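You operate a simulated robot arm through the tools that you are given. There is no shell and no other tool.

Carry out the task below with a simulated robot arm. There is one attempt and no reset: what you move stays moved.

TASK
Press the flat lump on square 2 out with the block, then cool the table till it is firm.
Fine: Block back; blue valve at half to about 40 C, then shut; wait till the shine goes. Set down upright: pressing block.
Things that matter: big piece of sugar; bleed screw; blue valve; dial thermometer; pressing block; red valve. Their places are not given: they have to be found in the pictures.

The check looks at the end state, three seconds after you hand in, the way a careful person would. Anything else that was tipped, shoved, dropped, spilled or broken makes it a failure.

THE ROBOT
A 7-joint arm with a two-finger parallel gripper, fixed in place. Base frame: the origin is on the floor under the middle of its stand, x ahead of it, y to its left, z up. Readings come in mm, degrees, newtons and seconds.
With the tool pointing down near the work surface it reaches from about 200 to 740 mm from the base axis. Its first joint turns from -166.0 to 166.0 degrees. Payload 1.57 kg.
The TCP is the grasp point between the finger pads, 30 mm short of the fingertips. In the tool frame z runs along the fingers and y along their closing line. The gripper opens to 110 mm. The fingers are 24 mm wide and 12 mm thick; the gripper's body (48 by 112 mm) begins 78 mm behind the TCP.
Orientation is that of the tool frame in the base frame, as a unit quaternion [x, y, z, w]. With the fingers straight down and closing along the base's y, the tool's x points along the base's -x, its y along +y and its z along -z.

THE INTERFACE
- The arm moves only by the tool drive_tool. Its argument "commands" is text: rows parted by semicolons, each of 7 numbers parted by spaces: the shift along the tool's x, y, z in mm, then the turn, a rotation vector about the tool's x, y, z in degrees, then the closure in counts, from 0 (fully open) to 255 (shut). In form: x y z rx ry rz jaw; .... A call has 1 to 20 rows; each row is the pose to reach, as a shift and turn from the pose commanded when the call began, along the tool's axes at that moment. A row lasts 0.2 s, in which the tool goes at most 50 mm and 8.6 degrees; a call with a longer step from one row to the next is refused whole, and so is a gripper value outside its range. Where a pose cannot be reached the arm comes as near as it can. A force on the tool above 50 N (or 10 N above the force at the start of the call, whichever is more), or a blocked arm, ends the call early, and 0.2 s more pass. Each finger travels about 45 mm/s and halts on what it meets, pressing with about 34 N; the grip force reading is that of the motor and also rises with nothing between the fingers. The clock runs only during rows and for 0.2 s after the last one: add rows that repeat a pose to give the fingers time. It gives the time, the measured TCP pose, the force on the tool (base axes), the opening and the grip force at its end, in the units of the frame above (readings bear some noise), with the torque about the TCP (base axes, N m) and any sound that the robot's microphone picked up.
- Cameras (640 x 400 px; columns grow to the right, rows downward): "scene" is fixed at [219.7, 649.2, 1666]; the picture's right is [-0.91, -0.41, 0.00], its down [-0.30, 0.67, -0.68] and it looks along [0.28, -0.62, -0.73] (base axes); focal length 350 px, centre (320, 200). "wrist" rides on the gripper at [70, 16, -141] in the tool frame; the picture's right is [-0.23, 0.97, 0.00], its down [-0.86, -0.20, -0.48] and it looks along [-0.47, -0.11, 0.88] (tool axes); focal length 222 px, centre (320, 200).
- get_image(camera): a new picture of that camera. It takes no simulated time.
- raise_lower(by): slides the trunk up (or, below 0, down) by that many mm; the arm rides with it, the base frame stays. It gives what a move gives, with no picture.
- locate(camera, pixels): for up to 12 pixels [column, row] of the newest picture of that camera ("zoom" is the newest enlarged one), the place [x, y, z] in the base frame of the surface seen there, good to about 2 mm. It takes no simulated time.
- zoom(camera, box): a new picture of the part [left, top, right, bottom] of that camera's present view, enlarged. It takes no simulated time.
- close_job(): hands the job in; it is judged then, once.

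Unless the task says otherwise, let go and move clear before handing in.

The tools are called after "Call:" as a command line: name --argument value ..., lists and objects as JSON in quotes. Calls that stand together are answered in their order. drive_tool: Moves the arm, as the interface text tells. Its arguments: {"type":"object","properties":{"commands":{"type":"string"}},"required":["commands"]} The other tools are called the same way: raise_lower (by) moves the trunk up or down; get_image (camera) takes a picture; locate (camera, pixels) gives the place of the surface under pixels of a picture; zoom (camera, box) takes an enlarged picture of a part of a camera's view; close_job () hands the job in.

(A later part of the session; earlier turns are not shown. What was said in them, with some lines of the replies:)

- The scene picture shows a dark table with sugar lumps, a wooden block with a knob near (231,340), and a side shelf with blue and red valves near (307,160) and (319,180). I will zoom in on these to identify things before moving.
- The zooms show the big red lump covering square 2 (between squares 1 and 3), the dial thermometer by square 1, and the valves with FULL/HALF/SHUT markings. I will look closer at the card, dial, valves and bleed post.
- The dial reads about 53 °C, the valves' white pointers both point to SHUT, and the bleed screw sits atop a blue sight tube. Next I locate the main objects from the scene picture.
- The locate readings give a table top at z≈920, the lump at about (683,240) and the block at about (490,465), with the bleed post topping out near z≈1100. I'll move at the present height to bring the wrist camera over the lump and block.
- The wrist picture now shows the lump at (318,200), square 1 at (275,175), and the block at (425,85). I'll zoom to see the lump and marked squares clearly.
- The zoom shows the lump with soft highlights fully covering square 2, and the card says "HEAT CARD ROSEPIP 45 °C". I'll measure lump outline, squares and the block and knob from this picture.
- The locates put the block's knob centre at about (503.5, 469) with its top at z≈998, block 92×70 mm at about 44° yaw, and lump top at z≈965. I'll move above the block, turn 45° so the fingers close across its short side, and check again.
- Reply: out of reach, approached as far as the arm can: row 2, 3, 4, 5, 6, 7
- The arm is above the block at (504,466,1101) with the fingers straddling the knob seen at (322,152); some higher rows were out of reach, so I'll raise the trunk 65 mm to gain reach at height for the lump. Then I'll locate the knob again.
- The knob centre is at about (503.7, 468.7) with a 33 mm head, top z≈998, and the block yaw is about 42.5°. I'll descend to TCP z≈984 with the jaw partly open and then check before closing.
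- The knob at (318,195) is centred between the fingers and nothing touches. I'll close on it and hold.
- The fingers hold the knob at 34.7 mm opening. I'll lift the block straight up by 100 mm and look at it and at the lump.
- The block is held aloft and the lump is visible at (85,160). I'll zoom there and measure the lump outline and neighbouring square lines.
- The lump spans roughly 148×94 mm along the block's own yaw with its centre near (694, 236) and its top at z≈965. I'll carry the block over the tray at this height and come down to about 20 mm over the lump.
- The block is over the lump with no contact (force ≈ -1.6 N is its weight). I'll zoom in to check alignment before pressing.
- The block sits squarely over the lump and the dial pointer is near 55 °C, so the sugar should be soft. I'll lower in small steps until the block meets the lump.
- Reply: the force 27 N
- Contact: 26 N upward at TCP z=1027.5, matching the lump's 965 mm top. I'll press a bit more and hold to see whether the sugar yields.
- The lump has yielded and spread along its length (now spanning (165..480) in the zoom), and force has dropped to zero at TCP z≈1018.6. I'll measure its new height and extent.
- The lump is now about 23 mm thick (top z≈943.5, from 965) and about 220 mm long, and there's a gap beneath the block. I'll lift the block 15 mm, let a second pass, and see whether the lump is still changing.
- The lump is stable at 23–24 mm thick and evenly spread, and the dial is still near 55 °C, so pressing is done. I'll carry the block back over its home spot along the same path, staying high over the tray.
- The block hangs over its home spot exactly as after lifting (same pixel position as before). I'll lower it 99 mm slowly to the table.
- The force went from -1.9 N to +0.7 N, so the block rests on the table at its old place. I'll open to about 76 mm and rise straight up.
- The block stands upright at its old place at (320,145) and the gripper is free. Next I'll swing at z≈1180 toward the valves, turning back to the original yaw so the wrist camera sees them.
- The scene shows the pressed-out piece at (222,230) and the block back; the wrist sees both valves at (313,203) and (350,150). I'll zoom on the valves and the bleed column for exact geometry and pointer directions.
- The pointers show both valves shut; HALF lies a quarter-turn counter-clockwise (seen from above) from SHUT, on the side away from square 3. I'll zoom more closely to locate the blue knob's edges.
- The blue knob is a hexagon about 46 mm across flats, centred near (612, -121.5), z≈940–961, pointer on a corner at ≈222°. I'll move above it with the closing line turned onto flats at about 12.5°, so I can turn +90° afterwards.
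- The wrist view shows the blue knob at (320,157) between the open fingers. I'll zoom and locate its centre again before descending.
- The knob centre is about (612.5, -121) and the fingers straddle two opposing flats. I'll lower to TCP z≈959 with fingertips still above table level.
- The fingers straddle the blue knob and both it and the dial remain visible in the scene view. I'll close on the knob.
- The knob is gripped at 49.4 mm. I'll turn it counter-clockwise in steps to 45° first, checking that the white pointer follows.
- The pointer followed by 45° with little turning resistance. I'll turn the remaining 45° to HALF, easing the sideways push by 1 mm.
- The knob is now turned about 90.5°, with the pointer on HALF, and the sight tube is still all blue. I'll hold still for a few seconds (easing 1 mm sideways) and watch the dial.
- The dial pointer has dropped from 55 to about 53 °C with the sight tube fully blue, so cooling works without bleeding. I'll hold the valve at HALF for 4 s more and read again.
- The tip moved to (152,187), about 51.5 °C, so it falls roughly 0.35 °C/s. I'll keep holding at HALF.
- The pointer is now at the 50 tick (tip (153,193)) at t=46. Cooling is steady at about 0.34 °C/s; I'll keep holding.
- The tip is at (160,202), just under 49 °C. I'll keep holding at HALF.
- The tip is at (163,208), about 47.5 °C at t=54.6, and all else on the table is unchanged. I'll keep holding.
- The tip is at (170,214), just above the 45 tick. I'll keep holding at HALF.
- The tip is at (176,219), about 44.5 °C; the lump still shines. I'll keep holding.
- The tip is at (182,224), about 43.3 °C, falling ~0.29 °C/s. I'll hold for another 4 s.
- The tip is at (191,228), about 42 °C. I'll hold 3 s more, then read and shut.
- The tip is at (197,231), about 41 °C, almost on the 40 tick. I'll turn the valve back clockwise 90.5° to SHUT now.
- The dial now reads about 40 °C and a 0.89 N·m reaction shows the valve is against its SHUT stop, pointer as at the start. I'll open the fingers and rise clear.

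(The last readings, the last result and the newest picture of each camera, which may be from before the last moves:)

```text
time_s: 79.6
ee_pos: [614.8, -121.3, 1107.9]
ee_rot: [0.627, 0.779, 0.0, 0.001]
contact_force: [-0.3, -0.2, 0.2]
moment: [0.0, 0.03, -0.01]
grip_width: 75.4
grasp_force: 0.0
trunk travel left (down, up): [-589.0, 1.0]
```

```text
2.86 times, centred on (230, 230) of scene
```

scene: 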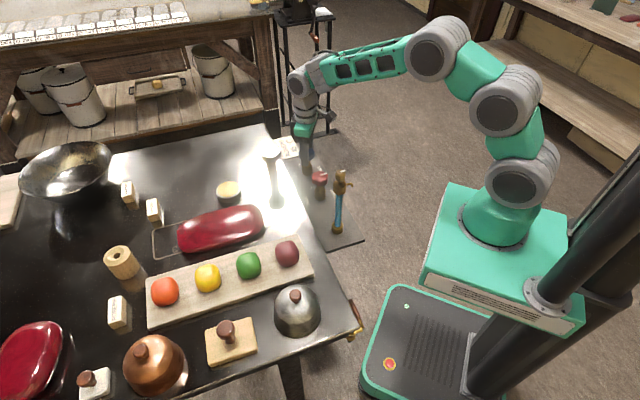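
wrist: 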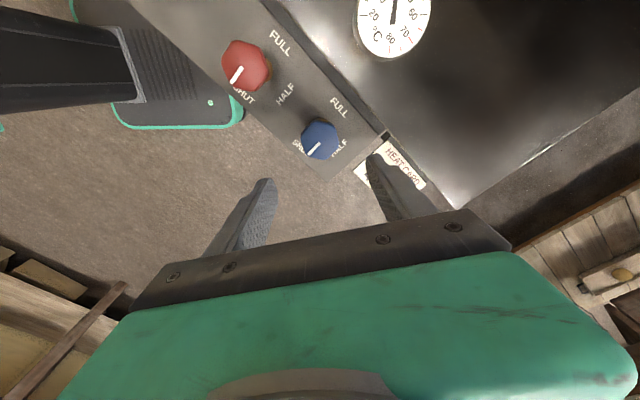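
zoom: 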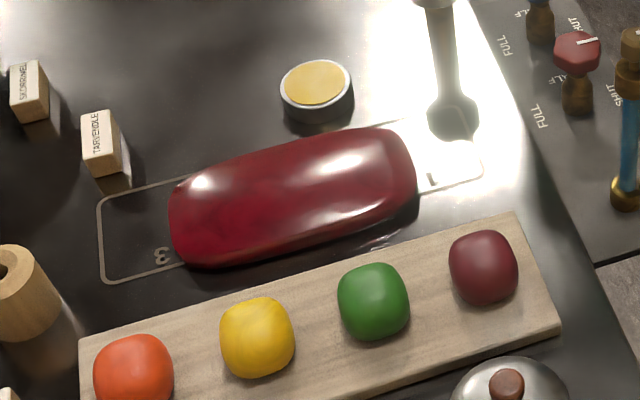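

The blue valve's pointer is exactly back at SHUT and the dial holds at about 40 °C, but the lump still shows bright highlights. I'll wait in place, watching shine and dial.

Call:
drive_tool --commands "0 0 0 0 0 0 80; 0 0 0 0 0 0 80; 0 0 0 0 0 0 80; 0 0 0 0 0 0 80; 0 0 0 0 0 0 80; 0 0 0 0 0 0 80; 0 0 0 0 0 0 80; 0 0 0 0 0 0 80; 0 0 0 0 0 0 80; 0 0 0 0 0 0 80; 0 0 0 0 0 0 80; 0 0 0 0 0 0 80; 0 0 0 0 0 0 80; 0 0 0 0 0 0 80; 0 0 0 0 0 0 80; 0 0 0 0 0 0 80; 0 0 0 0 0 0 80; 0 0 0 0 0 0 80; 0 0 0 0 0 0 80; 0 0 0 0 0 0 80"

Call:
zoom --camera "scene" --box '[260, 138, 290, 168]'

Call:
zoom --camera "scene" --box '[130, 160, 330, 300]'

```text
time_s: 83.8
ee_pos: [613.5, -121.1, 1108.2]
ee_rot: [0.626, 0.78, 0.001, 0.0]
contact_force: [0.0, 0.1, -1.0]
moment: [0.02, -0.04, -0.01]
grip_width: 75.5
grasp_force: 0.0
trunk travel left (down, up): [-589.0, 1.0]
```

```text
13.33 times, centred on (275, 153) of scene
```

zoom: 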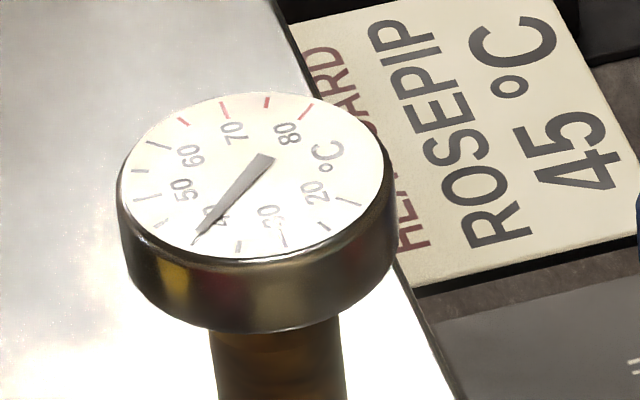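

```text
2.86 times, centred on (230, 230) of scene
```

zoom: 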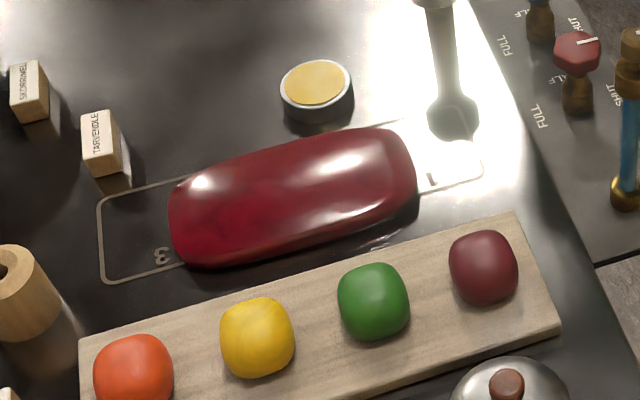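

The dial is steady at 40 °C, and highlights at (203,182) and (305,195) remain, so the sugar isn't firm yet. I'll keep waiting.

Call:
drive_tool --commands "0 0 0 0 0 0 80; 0 0 0 0 0 0 80; 0 0 0 0 0 0 80; 0 0 0 0 0 0 80; 0 0 0 0 0 0 80; 0 0 0 0 0 0 80; 0 0 0 0 0 0 80; 0 0 0 0 0 0 80; 0 0 0 0 0 0 80; 0 0 0 0 0 0 80; 0 0 0 0 0 0 80; 0 0 0 0 0 0 80; 0 0 0 0 0 0 80; 0 0 0 0 0 0 80; 0 0 0 0 0 0 80; 0 0 0 0 0 0 80; 0 0 0 0 0 0 80; 0 0 0 0 0 0 80; 0 0 0 0 0 0 80; 0 0 0 0 0 0 80"

Call:
drive_tool --commands "0 0 0 0 0 0 80; 0 0 0 0 0 0 80; 0 0 0 0 0 0 80; 0 0 0 0 0 0 80; 0 0 0 0 0 0 80; 0 0 0 0 0 0 80; 0 0 0 0 0 0 80; 0 0 0 0 0 0 80; 0 0 0 0 0 0 80; 0 0 0 0 0 0 80; 0 0 0 0 0 0 80; 0 0 0 0 0 0 80; 0 0 0 0 0 0 80; 0 0 0 0 0 0 80; 0 0 0 0 0 0 80; 0 0 0 0 0 0 80; 0 0 0 0 0 0 80; 0 0 0 0 0 0 80; 0 0 0 0 0 0 80; 0 0 0 0 0 0 80"

Call:
zoom --camera "scene" --box '[260, 138, 290, 168]'

Call:
zoom --camera "scene" --box '[130, 160, 330, 300]'

```text
time_s: 88.0
ee_pos: [612.9, -121.8, 1108.6]
ee_rot: [0.626, 0.779, 0.0, 0.0]
contact_force: [0.3, -0.5, 0.3]
moment: [0.02, 0.04, -0.03]
grip_width: 75.6
grasp_force: 0.0
trunk travel left (down, up): [-589.0, 1.0]
```

```text
time_s: 92.2
ee_pos: [613.3, -121.7, 1108.0]
ee_rot: [0.625, 0.78, 0.0, 0.0]
contact_force: [-0.4, -0.6, -0.3]
moment: [-0.06, 0.02, -0.02]
grip_width: 75.6
grasp_force: 0.1
trunk travel left (down, up): [-589.0, 1.0]
```

```text
13.33 times, centred on (275, 153) of scene
```

zoom: 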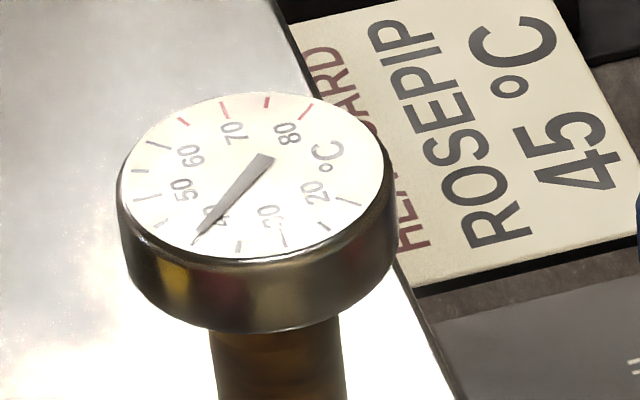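

```text
2.86 times, centred on (230, 230) of scene
```

zoom: 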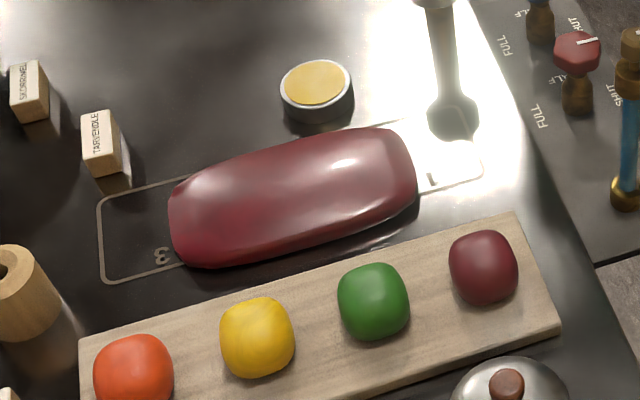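

The shine is starting to fade (softer highlight at (240,195)), with the dial still at 40 °C. I'll keep waiting.

Call:
drive_tool --commands "0 0 0 0 0 0 80; 0 0 0 0 0 0 80; 0 0 0 0 0 0 80; 0 0 0 0 0 0 80; 0 0 0 0 0 0 80; 0 0 0 0 0 0 80; 0 0 0 0 0 0 80; 0 0 0 0 0 0 80; 0 0 0 0 0 0 80; 0 0 0 0 0 0 80; 0 0 0 0 0 0 80; 0 0 0 0 0 0 80; 0 0 0 0 0 0 80; 0 0 0 0 0 0 80; 0 0 0 0 0 0 80; 0 0 0 0 0 0 80; 0 0 0 0 0 0 80; 0 0 0 0 0 0 80; 0 0 0 0 0 0 80; 0 0 0 0 0 0 80"

Call:
drive_tool --commands "0 0 0 0 0 0 80; 0 0 0 0 0 0 80; 0 0 0 0 0 0 80; 0 0 0 0 0 0 80; 0 0 0 0 0 0 80; 0 0 0 0 0 0 80; 0 0 0 0 0 0 80; 0 0 0 0 0 0 80; 0 0 0 0 0 0 80; 0 0 0 0 0 0 80; 0 0 0 0 0 0 80; 0 0 0 0 0 0 80; 0 0 0 0 0 0 80; 0 0 0 0 0 0 80; 0 0 0 0 0 0 80; 0 0 0 0 0 0 80; 0 0 0 0 0 0 80; 0 0 0 0 0 0 80; 0 0 0 0 0 0 80; 0 0 0 0 0 0 80"

Call:
zoom --camera "scene" --box '[260, 138, 290, 168]'

Call:
zoom --camera "scene" --box '[130, 160, 330, 300]'

```text
time_s: 96.4
ee_pos: [612.7, -121.6, 1106.8]
ee_rot: [0.626, 0.78, 0.0, 0.0]
contact_force: [-0.2, -0.1, 0.3]
moment: [-0.06, 0.02, 0.03]
grip_width: 75.3
grasp_force: 0.0
trunk travel left (down, up): [-589.0, 1.0]
```

```text
time_s: 100.6
ee_pos: [613.4, -122.4, 1107.0]
ee_rot: [0.626, 0.78, 0.0, -0.001]
contact_force: [0.3, -0.2, 0.3]
moment: [0.01, -0.01, -0.01]
grip_width: 75.6
grasp_force: 0.1
trunk travel left (down, up): [-589.0, 1.0]
```

```text
13.33 times, centred on (275, 153) of scene
```

zoom: 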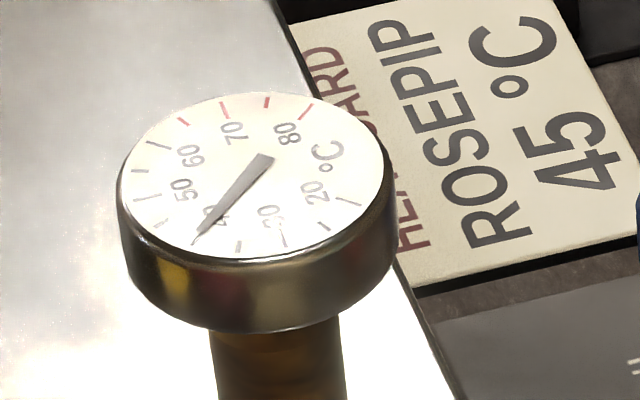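

```text
2.86 times, centred on (230, 230) of scene
```

zoom: 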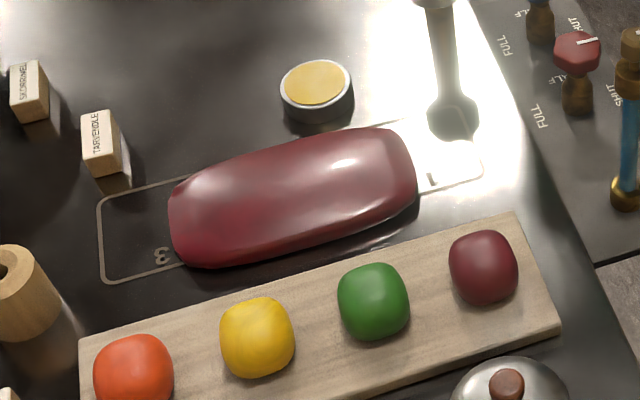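

The piece is duller but still shows some highlight at (345,165). I'll keep waiting with the arm still.

Call:
drive_tool --commands "0 0 0 0 0 0 80; 0 0 0 0 0 0 80; 0 0 0 0 0 0 80; 0 0 0 0 0 0 80; 0 0 0 0 0 0 80; 0 0 0 0 0 0 80; 0 0 0 0 0 0 80; 0 0 0 0 0 0 80; 0 0 0 0 0 0 80; 0 0 0 0 0 0 80; 0 0 0 0 0 0 80; 0 0 0 0 0 0 80; 0 0 0 0 0 0 80; 0 0 0 0 0 0 80; 0 0 0 0 0 0 80; 0 0 0 0 0 0 80; 0 0 0 0 0 0 80; 0 0 0 0 0 0 80; 0 0 0 0 0 0 80; 0 0 0 0 0 0 80"

Call:
drive_tool --commands "0 0 0 0 0 0 80; 0 0 0 0 0 0 80; 0 0 0 0 0 0 80; 0 0 0 0 0 0 80; 0 0 0 0 0 0 80; 0 0 0 0 0 0 80; 0 0 0 0 0 0 80; 0 0 0 0 0 0 80; 0 0 0 0 0 0 80; 0 0 0 0 0 0 80; 0 0 0 0 0 0 80; 0 0 0 0 0 0 80; 0 0 0 0 0 0 80; 0 0 0 0 0 0 80; 0 0 0 0 0 0 80; 0 0 0 0 0 0 80; 0 0 0 0 0 0 80; 0 0 0 0 0 0 80; 0 0 0 0 0 0 80; 0 0 0 0 0 0 80"

Call:
drive_tool --commands "0 0 0 0 0 0 80; 0 0 0 0 0 0 80; 0 0 0 0 0 0 80; 0 0 0 0 0 0 80; 0 0 0 0 0 0 80; 0 0 0 0 0 0 80; 0 0 0 0 0 0 80; 0 0 0 0 0 0 80; 0 0 0 0 0 0 80; 0 0 0 0 0 0 80; 0 0 0 0 0 0 80; 0 0 0 0 0 0 80; 0 0 0 0 0 0 80; 0 0 0 0 0 0 80; 0 0 0 0 0 0 80; 0 0 0 0 0 0 80; 0 0 0 0 0 0 80; 0 0 0 0 0 0 80; 0 0 0 0 0 0 80; 0 0 0 0 0 0 80"

Call:
zoom --camera "scene" --box '[260, 138, 290, 168]'

Call:
zoom --camera "scene" --box '[130, 160, 330, 300]'

```text
time_s: 104.8
ee_pos: [614.0, -121.8, 1108.1]
ee_rot: [0.626, 0.78, 0.0, 0.001]
contact_force: [0.9, 0.7, 0.5]
moment: [0.03, -0.01, -0.02]
grip_width: 75.5
grasp_force: 0.0
trunk travel left (down, up): [-589.0, 1.0]
```

```text
time_s: 109.0
ee_pos: [613.1, -121.5, 1107.7]
ee_rot: [0.626, 0.78, 0.0, 0.0]
contact_force: [0.4, 0.2, 0.4]
moment: [-0.03, -0.01, 0.04]
grip_width: 75.4
grasp_force: 0.0
trunk travel left (down, up): [-589.0, 1.0]
```

```text
time_s: 113.2
ee_pos: [612.7, -121.7, 1108.6]
ee_rot: [0.625, 0.78, 0.0, 0.001]
contact_force: [-0.5, 0.0, 0.0]
moment: [-0.01, 0.02, 0.01]
grip_width: 75.7
grasp_force: 0.1
trunk travel left (down, up): [-589.0, 1.0]
```

```text
13.33 times, centred on (275, 153) of scene
```

zoom: 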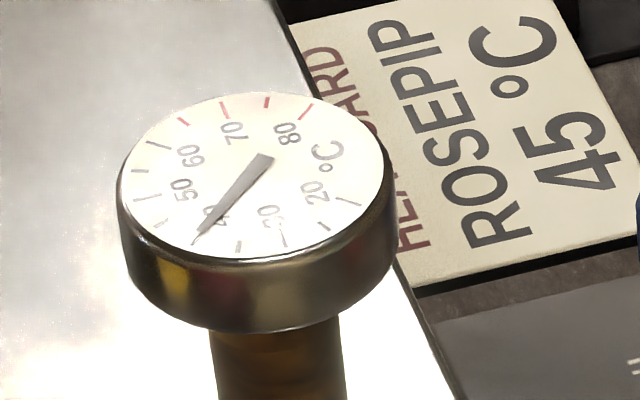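

```text
2.86 times, centred on (230, 230) of scene
```

zoom: 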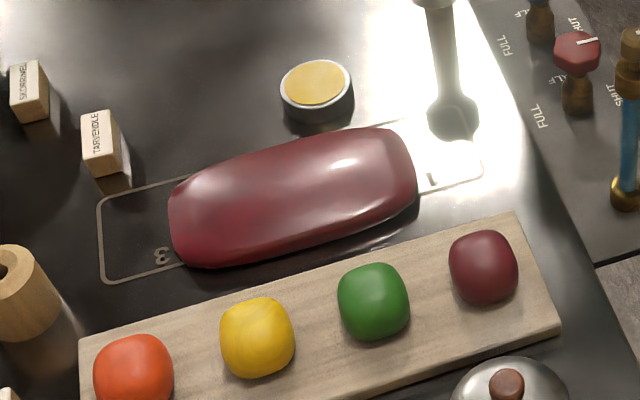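

At t=113 the piece looks dull but much as at t=100; the dial is at 40 °C. I'll zoom closer for detail and compare it with another lump.

Call:
zoom --camera "scene" --box '[180, 195, 270, 260]'

Call:
zoom --camera "scene" --box '[0, 300, 120, 400]'

Call:
drive_tool --commands "0 0 0 0 0 0 80; 0 0 0 0 0 0 80; 0 0 0 0 0 0 80; 0 0 0 0 0 0 80; 0 0 0 0 0 0 80; 0 0 0 0 0 0 80; 0 0 0 0 0 0 80; 0 0 0 0 0 0 80; 0 0 0 0 0 0 80; 0 0 0 0 0 0 80; 0 0 0 0 0 0 80; 0 0 0 0 0 0 80; 0 0 0 0 0 0 80; 0 0 0 0 0 0 80; 0 0 0 0 0 0 80; 0 0 0 0 0 0 80; 0 0 0 0 0 0 80; 0 0 0 0 0 0 80; 0 0 0 0 0 0 80; 0 0 0 0 0 0 80"

Call:
drive_tool --commands "0 0 0 0 0 0 80; 0 0 0 0 0 0 80; 0 0 0 0 0 0 80; 0 0 0 0 0 0 80; 0 0 0 0 0 0 80; 0 0 0 0 0 0 80; 0 0 0 0 0 0 80; 0 0 0 0 0 0 80; 0 0 0 0 0 0 80; 0 0 0 0 0 0 80; 0 0 0 0 0 0 80; 0 0 0 0 0 0 80; 0 0 0 0 0 0 80; 0 0 0 0 0 0 80; 0 0 0 0 0 0 80; 0 0 0 0 0 0 80; 0 0 0 0 0 0 80; 0 0 0 0 0 0 80; 0 0 0 0 0 0 80; 0 0 0 0 0 0 80"

Call:
zoom --camera "scene" --box '[180, 195, 270, 260]'

```text
6.15 times, centred on (225, 228) of scene
```

zoom: 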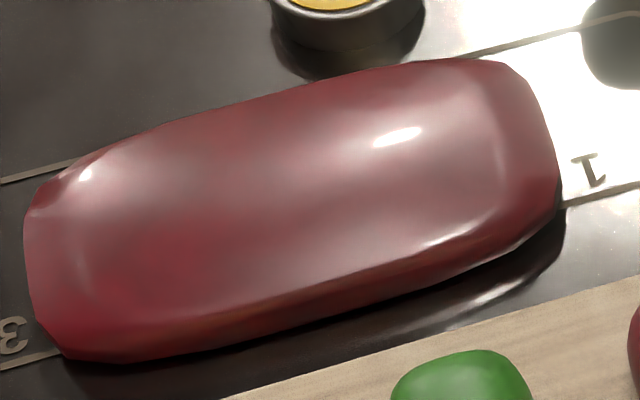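

```text
4.00 times, centred on (60, 350) of scene
```

zoom: 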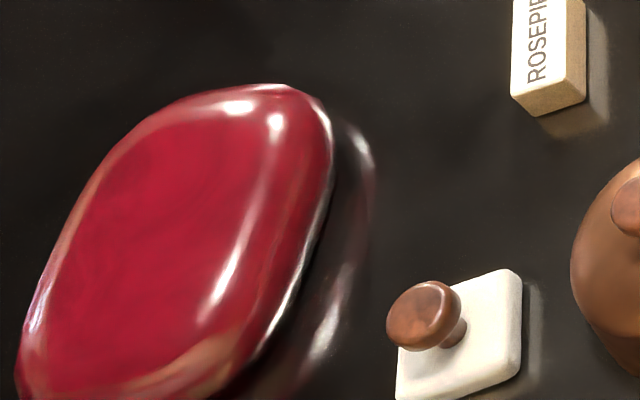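

```text
time_s: 117.4
ee_pos: [614.0, -121.8, 1107.2]
ee_rot: [0.626, 0.779, 0.0, -0.001]
contact_force: [-0.9, 0.8, 0.4]
moment: [0.03, -0.01, -0.02]
grip_width: 75.5
grasp_force: 0.0
trunk travel left (down, up): [-589.0, 1.0]
```

```text
time_s: 121.6
ee_pos: [613.8, -122.1, 1108.0]
ee_rot: [0.625, 0.781, 0.0, 0.0]
contact_force: [0.3, -0.3, -0.3]
moment: [-0.01, 0.03, 0.03]
grip_width: 75.5
grasp_force: 0.2
trunk travel left (down, up): [-589.0, 1.0]
```

```text
6.15 times, centred on (225, 228) of scene
```

zoom: 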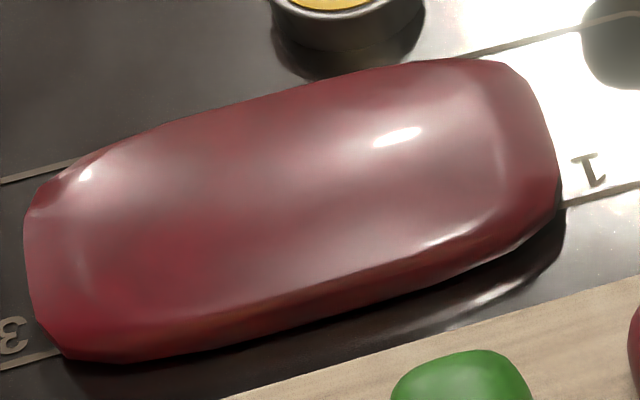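

The look has not changed between t=113 and t=122; small highlights at (398,137) and (85,172) in the zoom remain. I'll wait longer to see whether they vanish.

Call:
drive_tool --commands "0 0 0 0 0 0 80; 0 0 0 0 0 0 80; 0 0 0 0 0 0 80; 0 0 0 0 0 0 80; 0 0 0 0 0 0 80; 0 0 0 0 0 0 80; 0 0 0 0 0 0 80; 0 0 0 0 0 0 80; 0 0 0 0 0 0 80; 0 0 0 0 0 0 80; 0 0 0 0 0 0 80; 0 0 0 0 0 0 80; 0 0 0 0 0 0 80; 0 0 0 0 0 0 80; 0 0 0 0 0 0 80; 0 0 0 0 0 0 80; 0 0 0 0 0 0 80; 0 0 0 0 0 0 80; 0 0 0 0 0 0 80; 0 0 0 0 0 0 80"

Call:
drive_tool --commands "0 0 0 0 0 0 80; 0 0 0 0 0 0 80; 0 0 0 0 0 0 80; 0 0 0 0 0 0 80; 0 0 0 0 0 0 80; 0 0 0 0 0 0 80; 0 0 0 0 0 0 80; 0 0 0 0 0 0 80; 0 0 0 0 0 0 80; 0 0 0 0 0 0 80; 0 0 0 0 0 0 80; 0 0 0 0 0 0 80; 0 0 0 0 0 0 80; 0 0 0 0 0 0 80; 0 0 0 0 0 0 80; 0 0 0 0 0 0 80; 0 0 0 0 0 0 80; 0 0 0 0 0 0 80; 0 0 0 0 0 0 80; 0 0 0 0 0 0 80"

Call:
drive_tool --commands "0 0 0 0 0 0 80; 0 0 0 0 0 0 80; 0 0 0 0 0 0 80; 0 0 0 0 0 0 80; 0 0 0 0 0 0 80; 0 0 0 0 0 0 80; 0 0 0 0 0 0 80; 0 0 0 0 0 0 80; 0 0 0 0 0 0 80; 0 0 0 0 0 0 80; 0 0 0 0 0 0 80; 0 0 0 0 0 0 80; 0 0 0 0 0 0 80; 0 0 0 0 0 0 80; 0 0 0 0 0 0 80; 0 0 0 0 0 0 80; 0 0 0 0 0 0 80; 0 0 0 0 0 0 80; 0 0 0 0 0 0 80; 0 0 0 0 0 0 80"

Call:
zoom --camera "scene" --box '[180, 195, 270, 260]'

Call:
zoom --camera "scene" --box '[260, 138, 290, 168]'

```text
time_s: 125.8
ee_pos: [612.8, -122.2, 1107.8]
ee_rot: [0.626, 0.78, 0.0, -0.001]
contact_force: [-0.2, -0.1, -0.3]
moment: [-0.01, 0.01, 0.02]
grip_width: 75.3
grasp_force: 0.1
trunk travel left (down, up): [-589.0, 1.0]
```

```text
time_s: 130.0
ee_pos: [614.1, -121.9, 1107.9]
ee_rot: [0.626, 0.78, 0.0, 0.0]
contact_force: [0.5, 0.0, 0.0]
moment: [0.06, 0.0, 0.03]
grip_width: 75.4
grasp_force: 0.1
trunk travel left (down, up): [-589.0, 1.0]
```

```text
time_s: 134.2
ee_pos: [613.6, -121.3, 1107.5]
ee_rot: [0.626, 0.78, 0.001, 0.0]
contact_force: [0.1, -0.3, 0.3]
moment: [0.02, -0.01, 0.02]
grip_width: 75.7
grasp_force: 0.1
trunk travel left (down, up): [-589.0, 1.0]
```

```text
6.15 times, centred on (225, 228) of scene
```

zoom: 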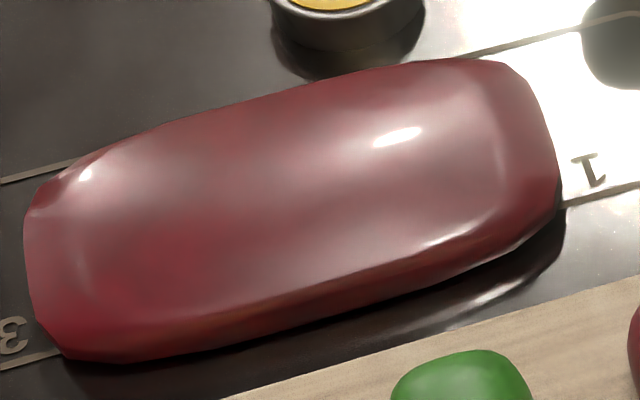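

```text
13.33 times, centred on (275, 153) of scene
```

zoom: 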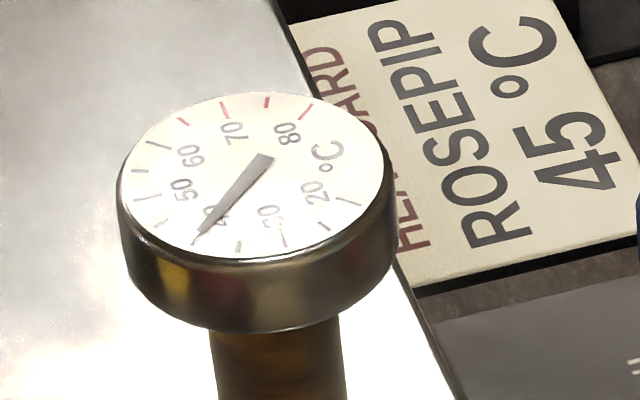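

Nothing has changed visibly since t≈100, with the dial steady at 40 °C, so the surface seems settled. I'll swing the wrist camera over to the piece for a closer look at its finish from another angle.

Call:
drive_tool --commands "5 0 -30 0 0 -4 60; 35 2 -53 0 0 -11 40; 75 3 -53 0 0 -19 20; 115 5 -53 0 0 -27 0; 155 7 -53 0 0 -35 0; 195 9 -53 0 0 -43 0; 235 10 -53 0 0 -51 0; 275 12 -53 0 0 -59 0; 315 14 -53 0 0 -67 0; 355 15 -53 0 0 -75 0; 391.8 17 -53 0 0 -77.5 0; 391.8 17 -53 0 0 -77.5 0; 391.8 17 -53 0 0 -77.5 0"

Call:
get_image --camera "wrist"

Call:
get_image --camera "scene"

Call:
zoom --camera "wrist" --box '[240, 120, 400, 240]'

```text
time_s: 137.0
ee_pos: [545.7, 269.7, 1160.6]
ee_rot: [-0.001, 1.0, 0.0, -0.001]
contact_force: [-0.2, 0.3, 0.1]
moment: [0.02, 0.02, 0.02]
grip_width: 109.8
grasp_force: 0.0
trunk travel left (down, up): [-589.0, 1.0]
```

```text
taken
```

wrist: 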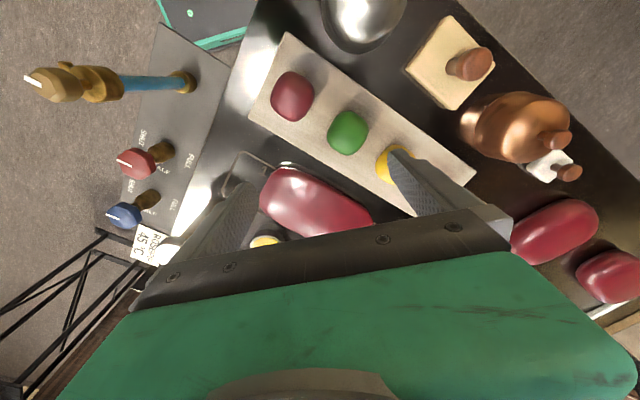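

```text
taken
```

scene: 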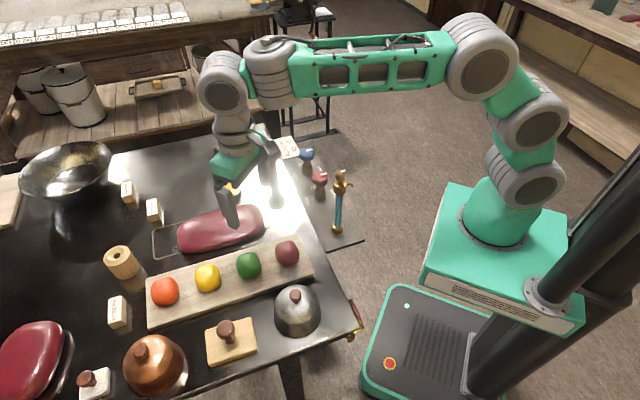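

```text
3.33 times, centred on (320, 180) of wrist
```

zoom: 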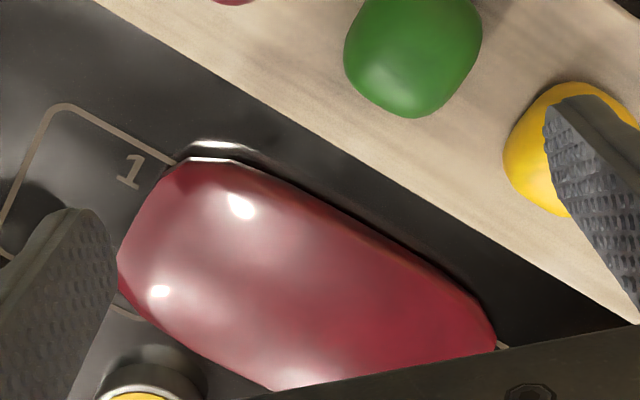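

The piece's body is now broadly matte with small residual highlights at (240,205) and (158,291) in the zoom. I'll compare with the other lumps on the left, which lie on the same table.

Call:
zoom --camera "scene" --box '[0, 300, 120, 400]'

Call:
zoom --camera "wrist" --box '[480, 160, 640, 320]'

Call:
zoom --camera "scene" --box '[130, 160, 330, 300]'

```text
4.00 times, centred on (60, 350) of scene
```

zoom: 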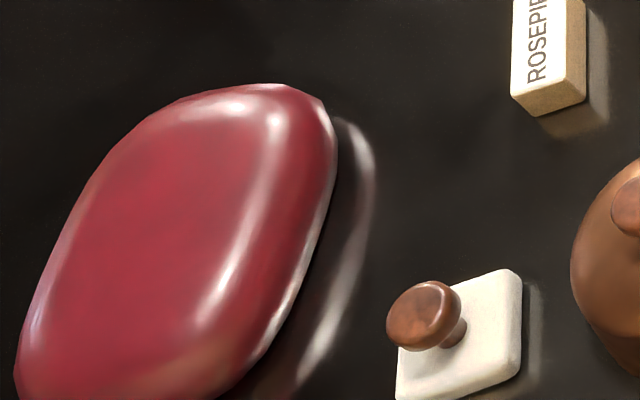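

```text
2.50 times, centred on (560, 240) of wrist
```

zoom: 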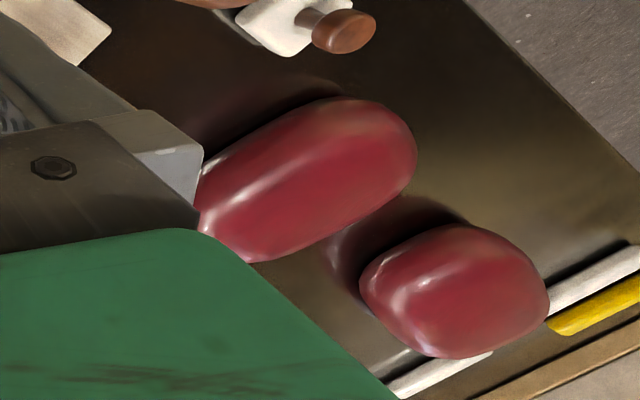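

```text
2.86 times, centred on (230, 230) of scene
```

zoom: 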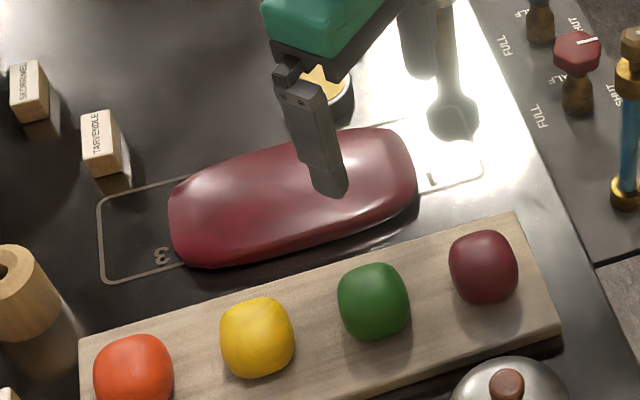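

The left lumps also turned from glossy to satin between t=113 and now, so finish does follow firming; ours still has small sharp highlights. I'll wait further and compare the same views.

Call:
drive_tool --commands "0 0 0 0 0 0 0; 0 0 0 0 0 0 0; 0 0 0 0 0 0 0; 0 0 0 0 0 0 0; 0 0 0 0 0 0 0; 0 0 0 0 0 0 0; 0 0 0 0 0 0 0; 0 0 0 0 0 0 0; 0 0 0 0 0 0 0; 0 0 0 0 0 0 0; 0 0 0 0 0 0 0; 0 0 0 0 0 0 0; 0 0 0 0 0 0 0; 0 0 0 0 0 0 0; 0 0 0 0 0 0 0; 0 0 0 0 0 0 0; 0 0 0 0 0 0 0; 0 0 0 0 0 0 0; 0 0 0 0 0 0 0; 0 0 0 0 0 0 0"

Call:
drive_tool --commands "0 0 0 0 0 0 0; 0 0 0 0 0 0 0; 0 0 0 0 0 0 0; 0 0 0 0 0 0 0; 0 0 0 0 0 0 0; 0 0 0 0 0 0 0; 0 0 0 0 0 0 0; 0 0 0 0 0 0 0; 0 0 0 0 0 0 0; 0 0 0 0 0 0 0; 0 0 0 0 0 0 0; 0 0 0 0 0 0 0; 0 0 0 0 0 0 0; 0 0 0 0 0 0 0; 0 0 0 0 0 0 0; 0 0 0 0 0 0 0; 0 0 0 0 0 0 0; 0 0 0 0 0 0 0; 0 0 0 0 0 0 0; 0 0 0 0 0 0 0"

Call:
drive_tool --commands "0 0 0 0 0 0 0; 0 0 0 0 0 0 0; 0 0 0 0 0 0 0; 0 0 0 0 0 0 0; 0 0 0 0 0 0 0; 0 0 0 0 0 0 0; 0 0 0 0 0 0 0; 0 0 0 0 0 0 0; 0 0 0 0 0 0 0; 0 0 0 0 0 0 0; 0 0 0 0 0 0 0; 0 0 0 0 0 0 0; 0 0 0 0 0 0 0; 0 0 0 0 0 0 0; 0 0 0 0 0 0 0; 0 0 0 0 0 0 0; 0 0 0 0 0 0 0; 0 0 0 0 0 0 0; 0 0 0 0 0 0 0; 0 0 0 0 0 0 0"

Call:
zoom --camera "wrist" --box '[240, 120, 400, 240]'

Call:
zoom --camera "wrist" --box '[480, 160, 640, 320]'

Call:
zoom --camera "scene" --box '[260, 138, 290, 168]'

Call:
zoom --camera "scene" --box '[0, 300, 120, 400]'

```text
time_s: 141.2
ee_pos: [545.8, 268.4, 1161.2]
ee_rot: [0.0, 1.0, 0.0, 0.0]
contact_force: [0.1, 0.3, 0.5]
moment: [0.0, -0.03, -0.01]
grip_width: 109.7
grasp_force: 0.0
trunk travel left (down, up): [-589.0, 1.0]
```

```text
time_s: 145.4
ee_pos: [547.6, 269.1, 1159.9]
ee_rot: [0.001, 1.0, 0.0, 0.0]
contact_force: [0.5, 0.2, 0.0]
moment: [0.0, 0.0, -0.04]
grip_width: 110.0
grasp_force: 0.1
trunk travel left (down, up): [-589.0, 1.0]
```

```text
time_s: 149.6
ee_pos: [546.1, 269.1, 1160.7]
ee_rot: [0.0, 1.0, -0.001, 0.0]
contact_force: [-0.5, 0.7, 0.2]
moment: [0.0, -0.01, 0.01]
grip_width: 110.1
grasp_force: 0.0
trunk travel left (down, up): [-589.0, 1.0]
```

```text
3.33 times, centred on (320, 180) of wrist
```

zoom: 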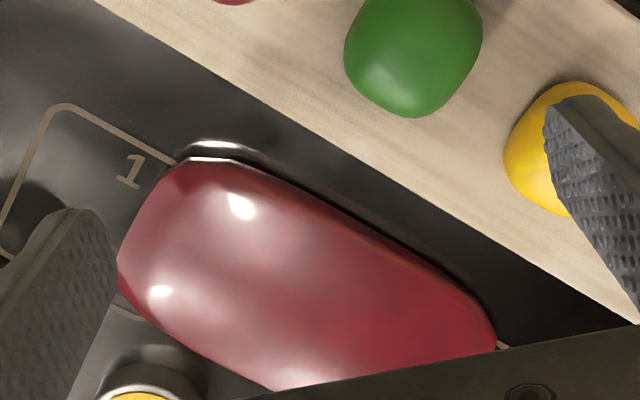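

```text
2.50 times, centred on (560, 240) of wrist
```

zoom: 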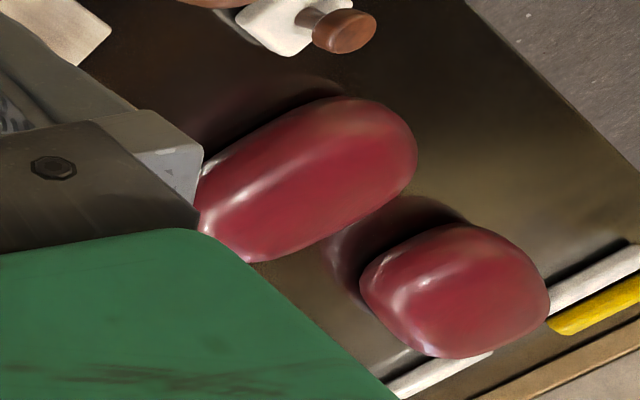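

```text
13.33 times, centred on (275, 153) of scene
```

zoom: 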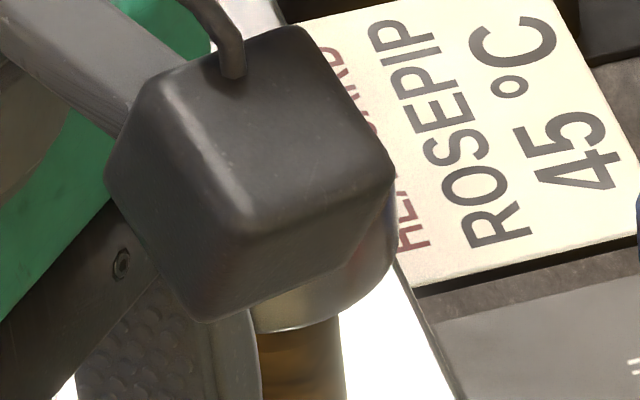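

```text
4.00 times, centred on (60, 350) of scene
```

zoom: 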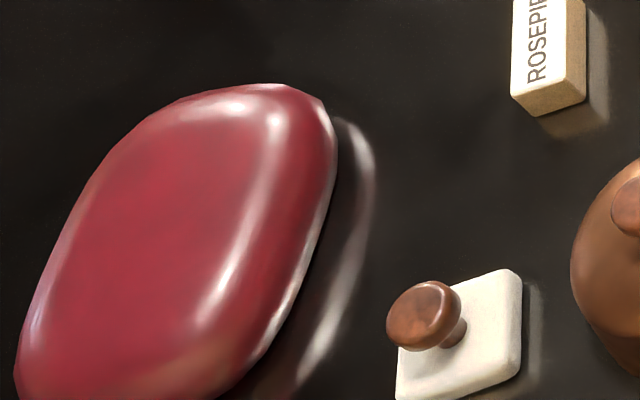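

Nothing has changed from t=137 to t=150 and all pieces share the same satin finish, so our piece is firm. I'll withdraw the arm to its high starting area and check the dial and the whole scene one last time.

Call:
drive_tool --commands "0 0 -40 0 0 0 0; 15 -23 -75 0 0 0 0; 35 -55 -102 0 0 0 0; 57 -88 -102 0 0 0 0; 79 -122 -102 0 0 0 0; 101 -156 -102 0 0 0 0; 123 -190 -102 0 0 0 0; 142 -219 -102 0 0 0 0; 142 -219 -102 0 0 0 0"

Call:
get_image --camera "scene"

Call:
zoom --camera "scene" --box '[260, 138, 290, 168]'

Call:
zoom --camera "scene" --box '[180, 195, 270, 260]'

Call:
zoom --camera "scene" --box '[240, 120, 380, 260]'

Call:
zoom --camera "scene" --box '[0, 250, 360, 400]'

```text
time_s: 151.6
ee_pos: [403.1, 46.8, 1263.5]
ee_rot: [0.0, 1.0, 0.0, 0.001]
contact_force: [-0.3, -0.2, -0.9]
moment: [-0.02, 0.01, 0.0]
grip_width: 110.0
grasp_force: 0.0
trunk travel left (down, up): [-589.0, 1.0]
```

```text
taken
```

scene: 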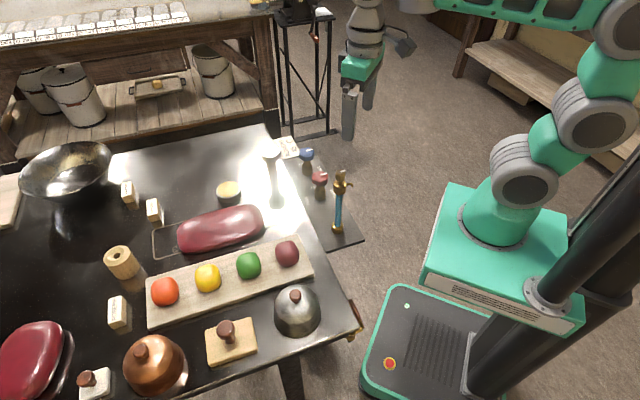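

```text
13.33 times, centred on (275, 153) of scene
```

zoom: 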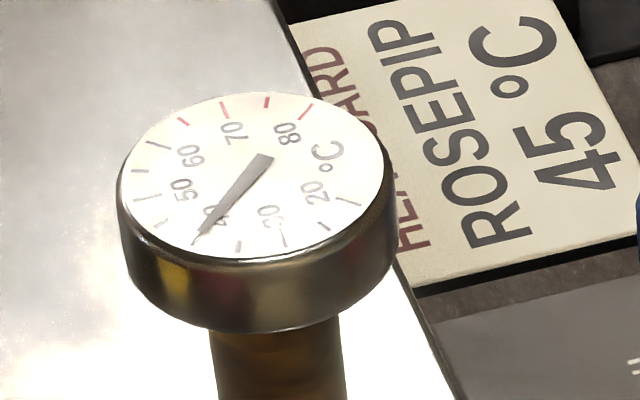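

```text
6.15 times, centred on (225, 228) of scene
```

zoom: 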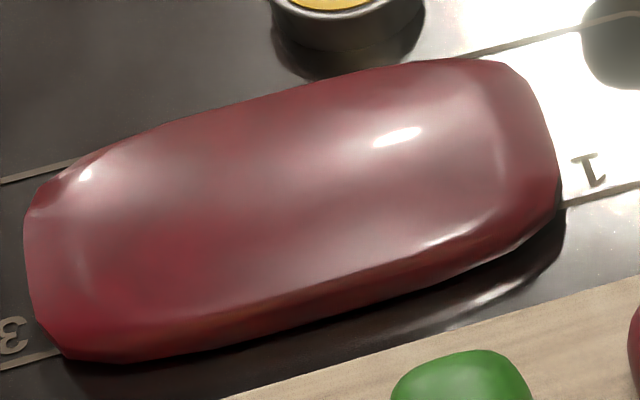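

```text
2.86 times, centred on (310, 190) of scene
```

zoom: 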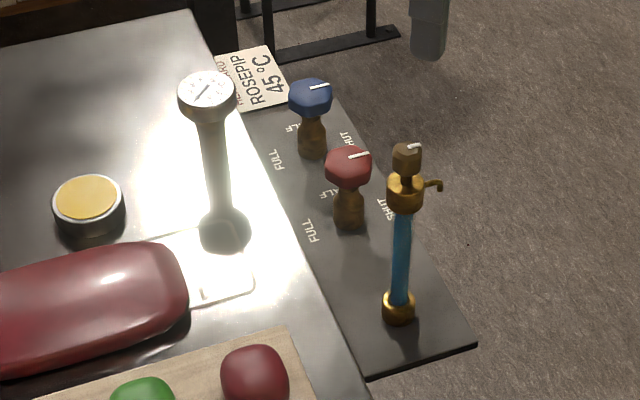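

```text
1.78 times, centred on (180, 325) of scene
```

zoom: 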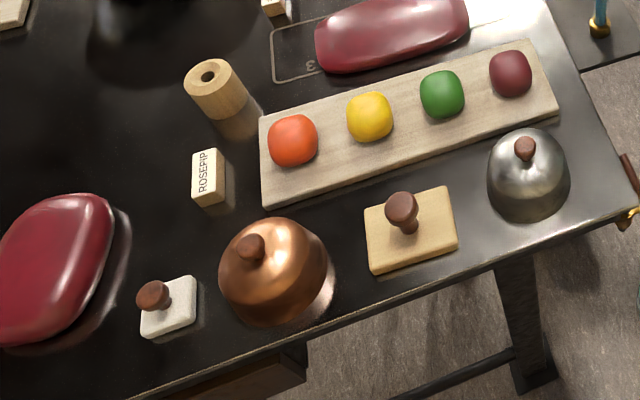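

The dial holds at 40 °C, both valves and the bleed screw point to SHUT, and the block stands upright in its old place. The pressed piece has kept the same dulled finish since about t=100, with only small highlights left, and nothing else has moved. The arm is clear and empty, so I'm handing in.

Call:
close_job

```text
The job is handed in.
```

I pressed out the lump on square 2, cooled the table to about 40 °C, and handed the job in. I haven't seen the check's result.

- **Pressing:** I pressed once with the wooden block. The lump went from about 45 mm to about 23 mm thick and spread to about 220 mm long. It now reaches past square 2 towards squares 1 and 3.
- **Block:** It is back upright in its original place.
- **Cooling:** I held the blue valve at half until the dial read about 41 °C, then turned it back to its SHUT stop. The dial settled at about 40 °C and stayed there.
- **Firmness:** I judged this only by the surface. The shine dulled between about 84 and 100 s and did not change over the next 50 s. A few small bright highlights remain. I took those as reflections of the strong light, because the finish had stopped changing.
- **Other lumps:** The big red lumps at the left of the table also dulled as it cooled.
- **Everything else:** I left the red valve and bleed screw alone; the blue sight tube stayed full. Nothing else appears moved in the final pictures, and the arm is clear with the gripper empty.
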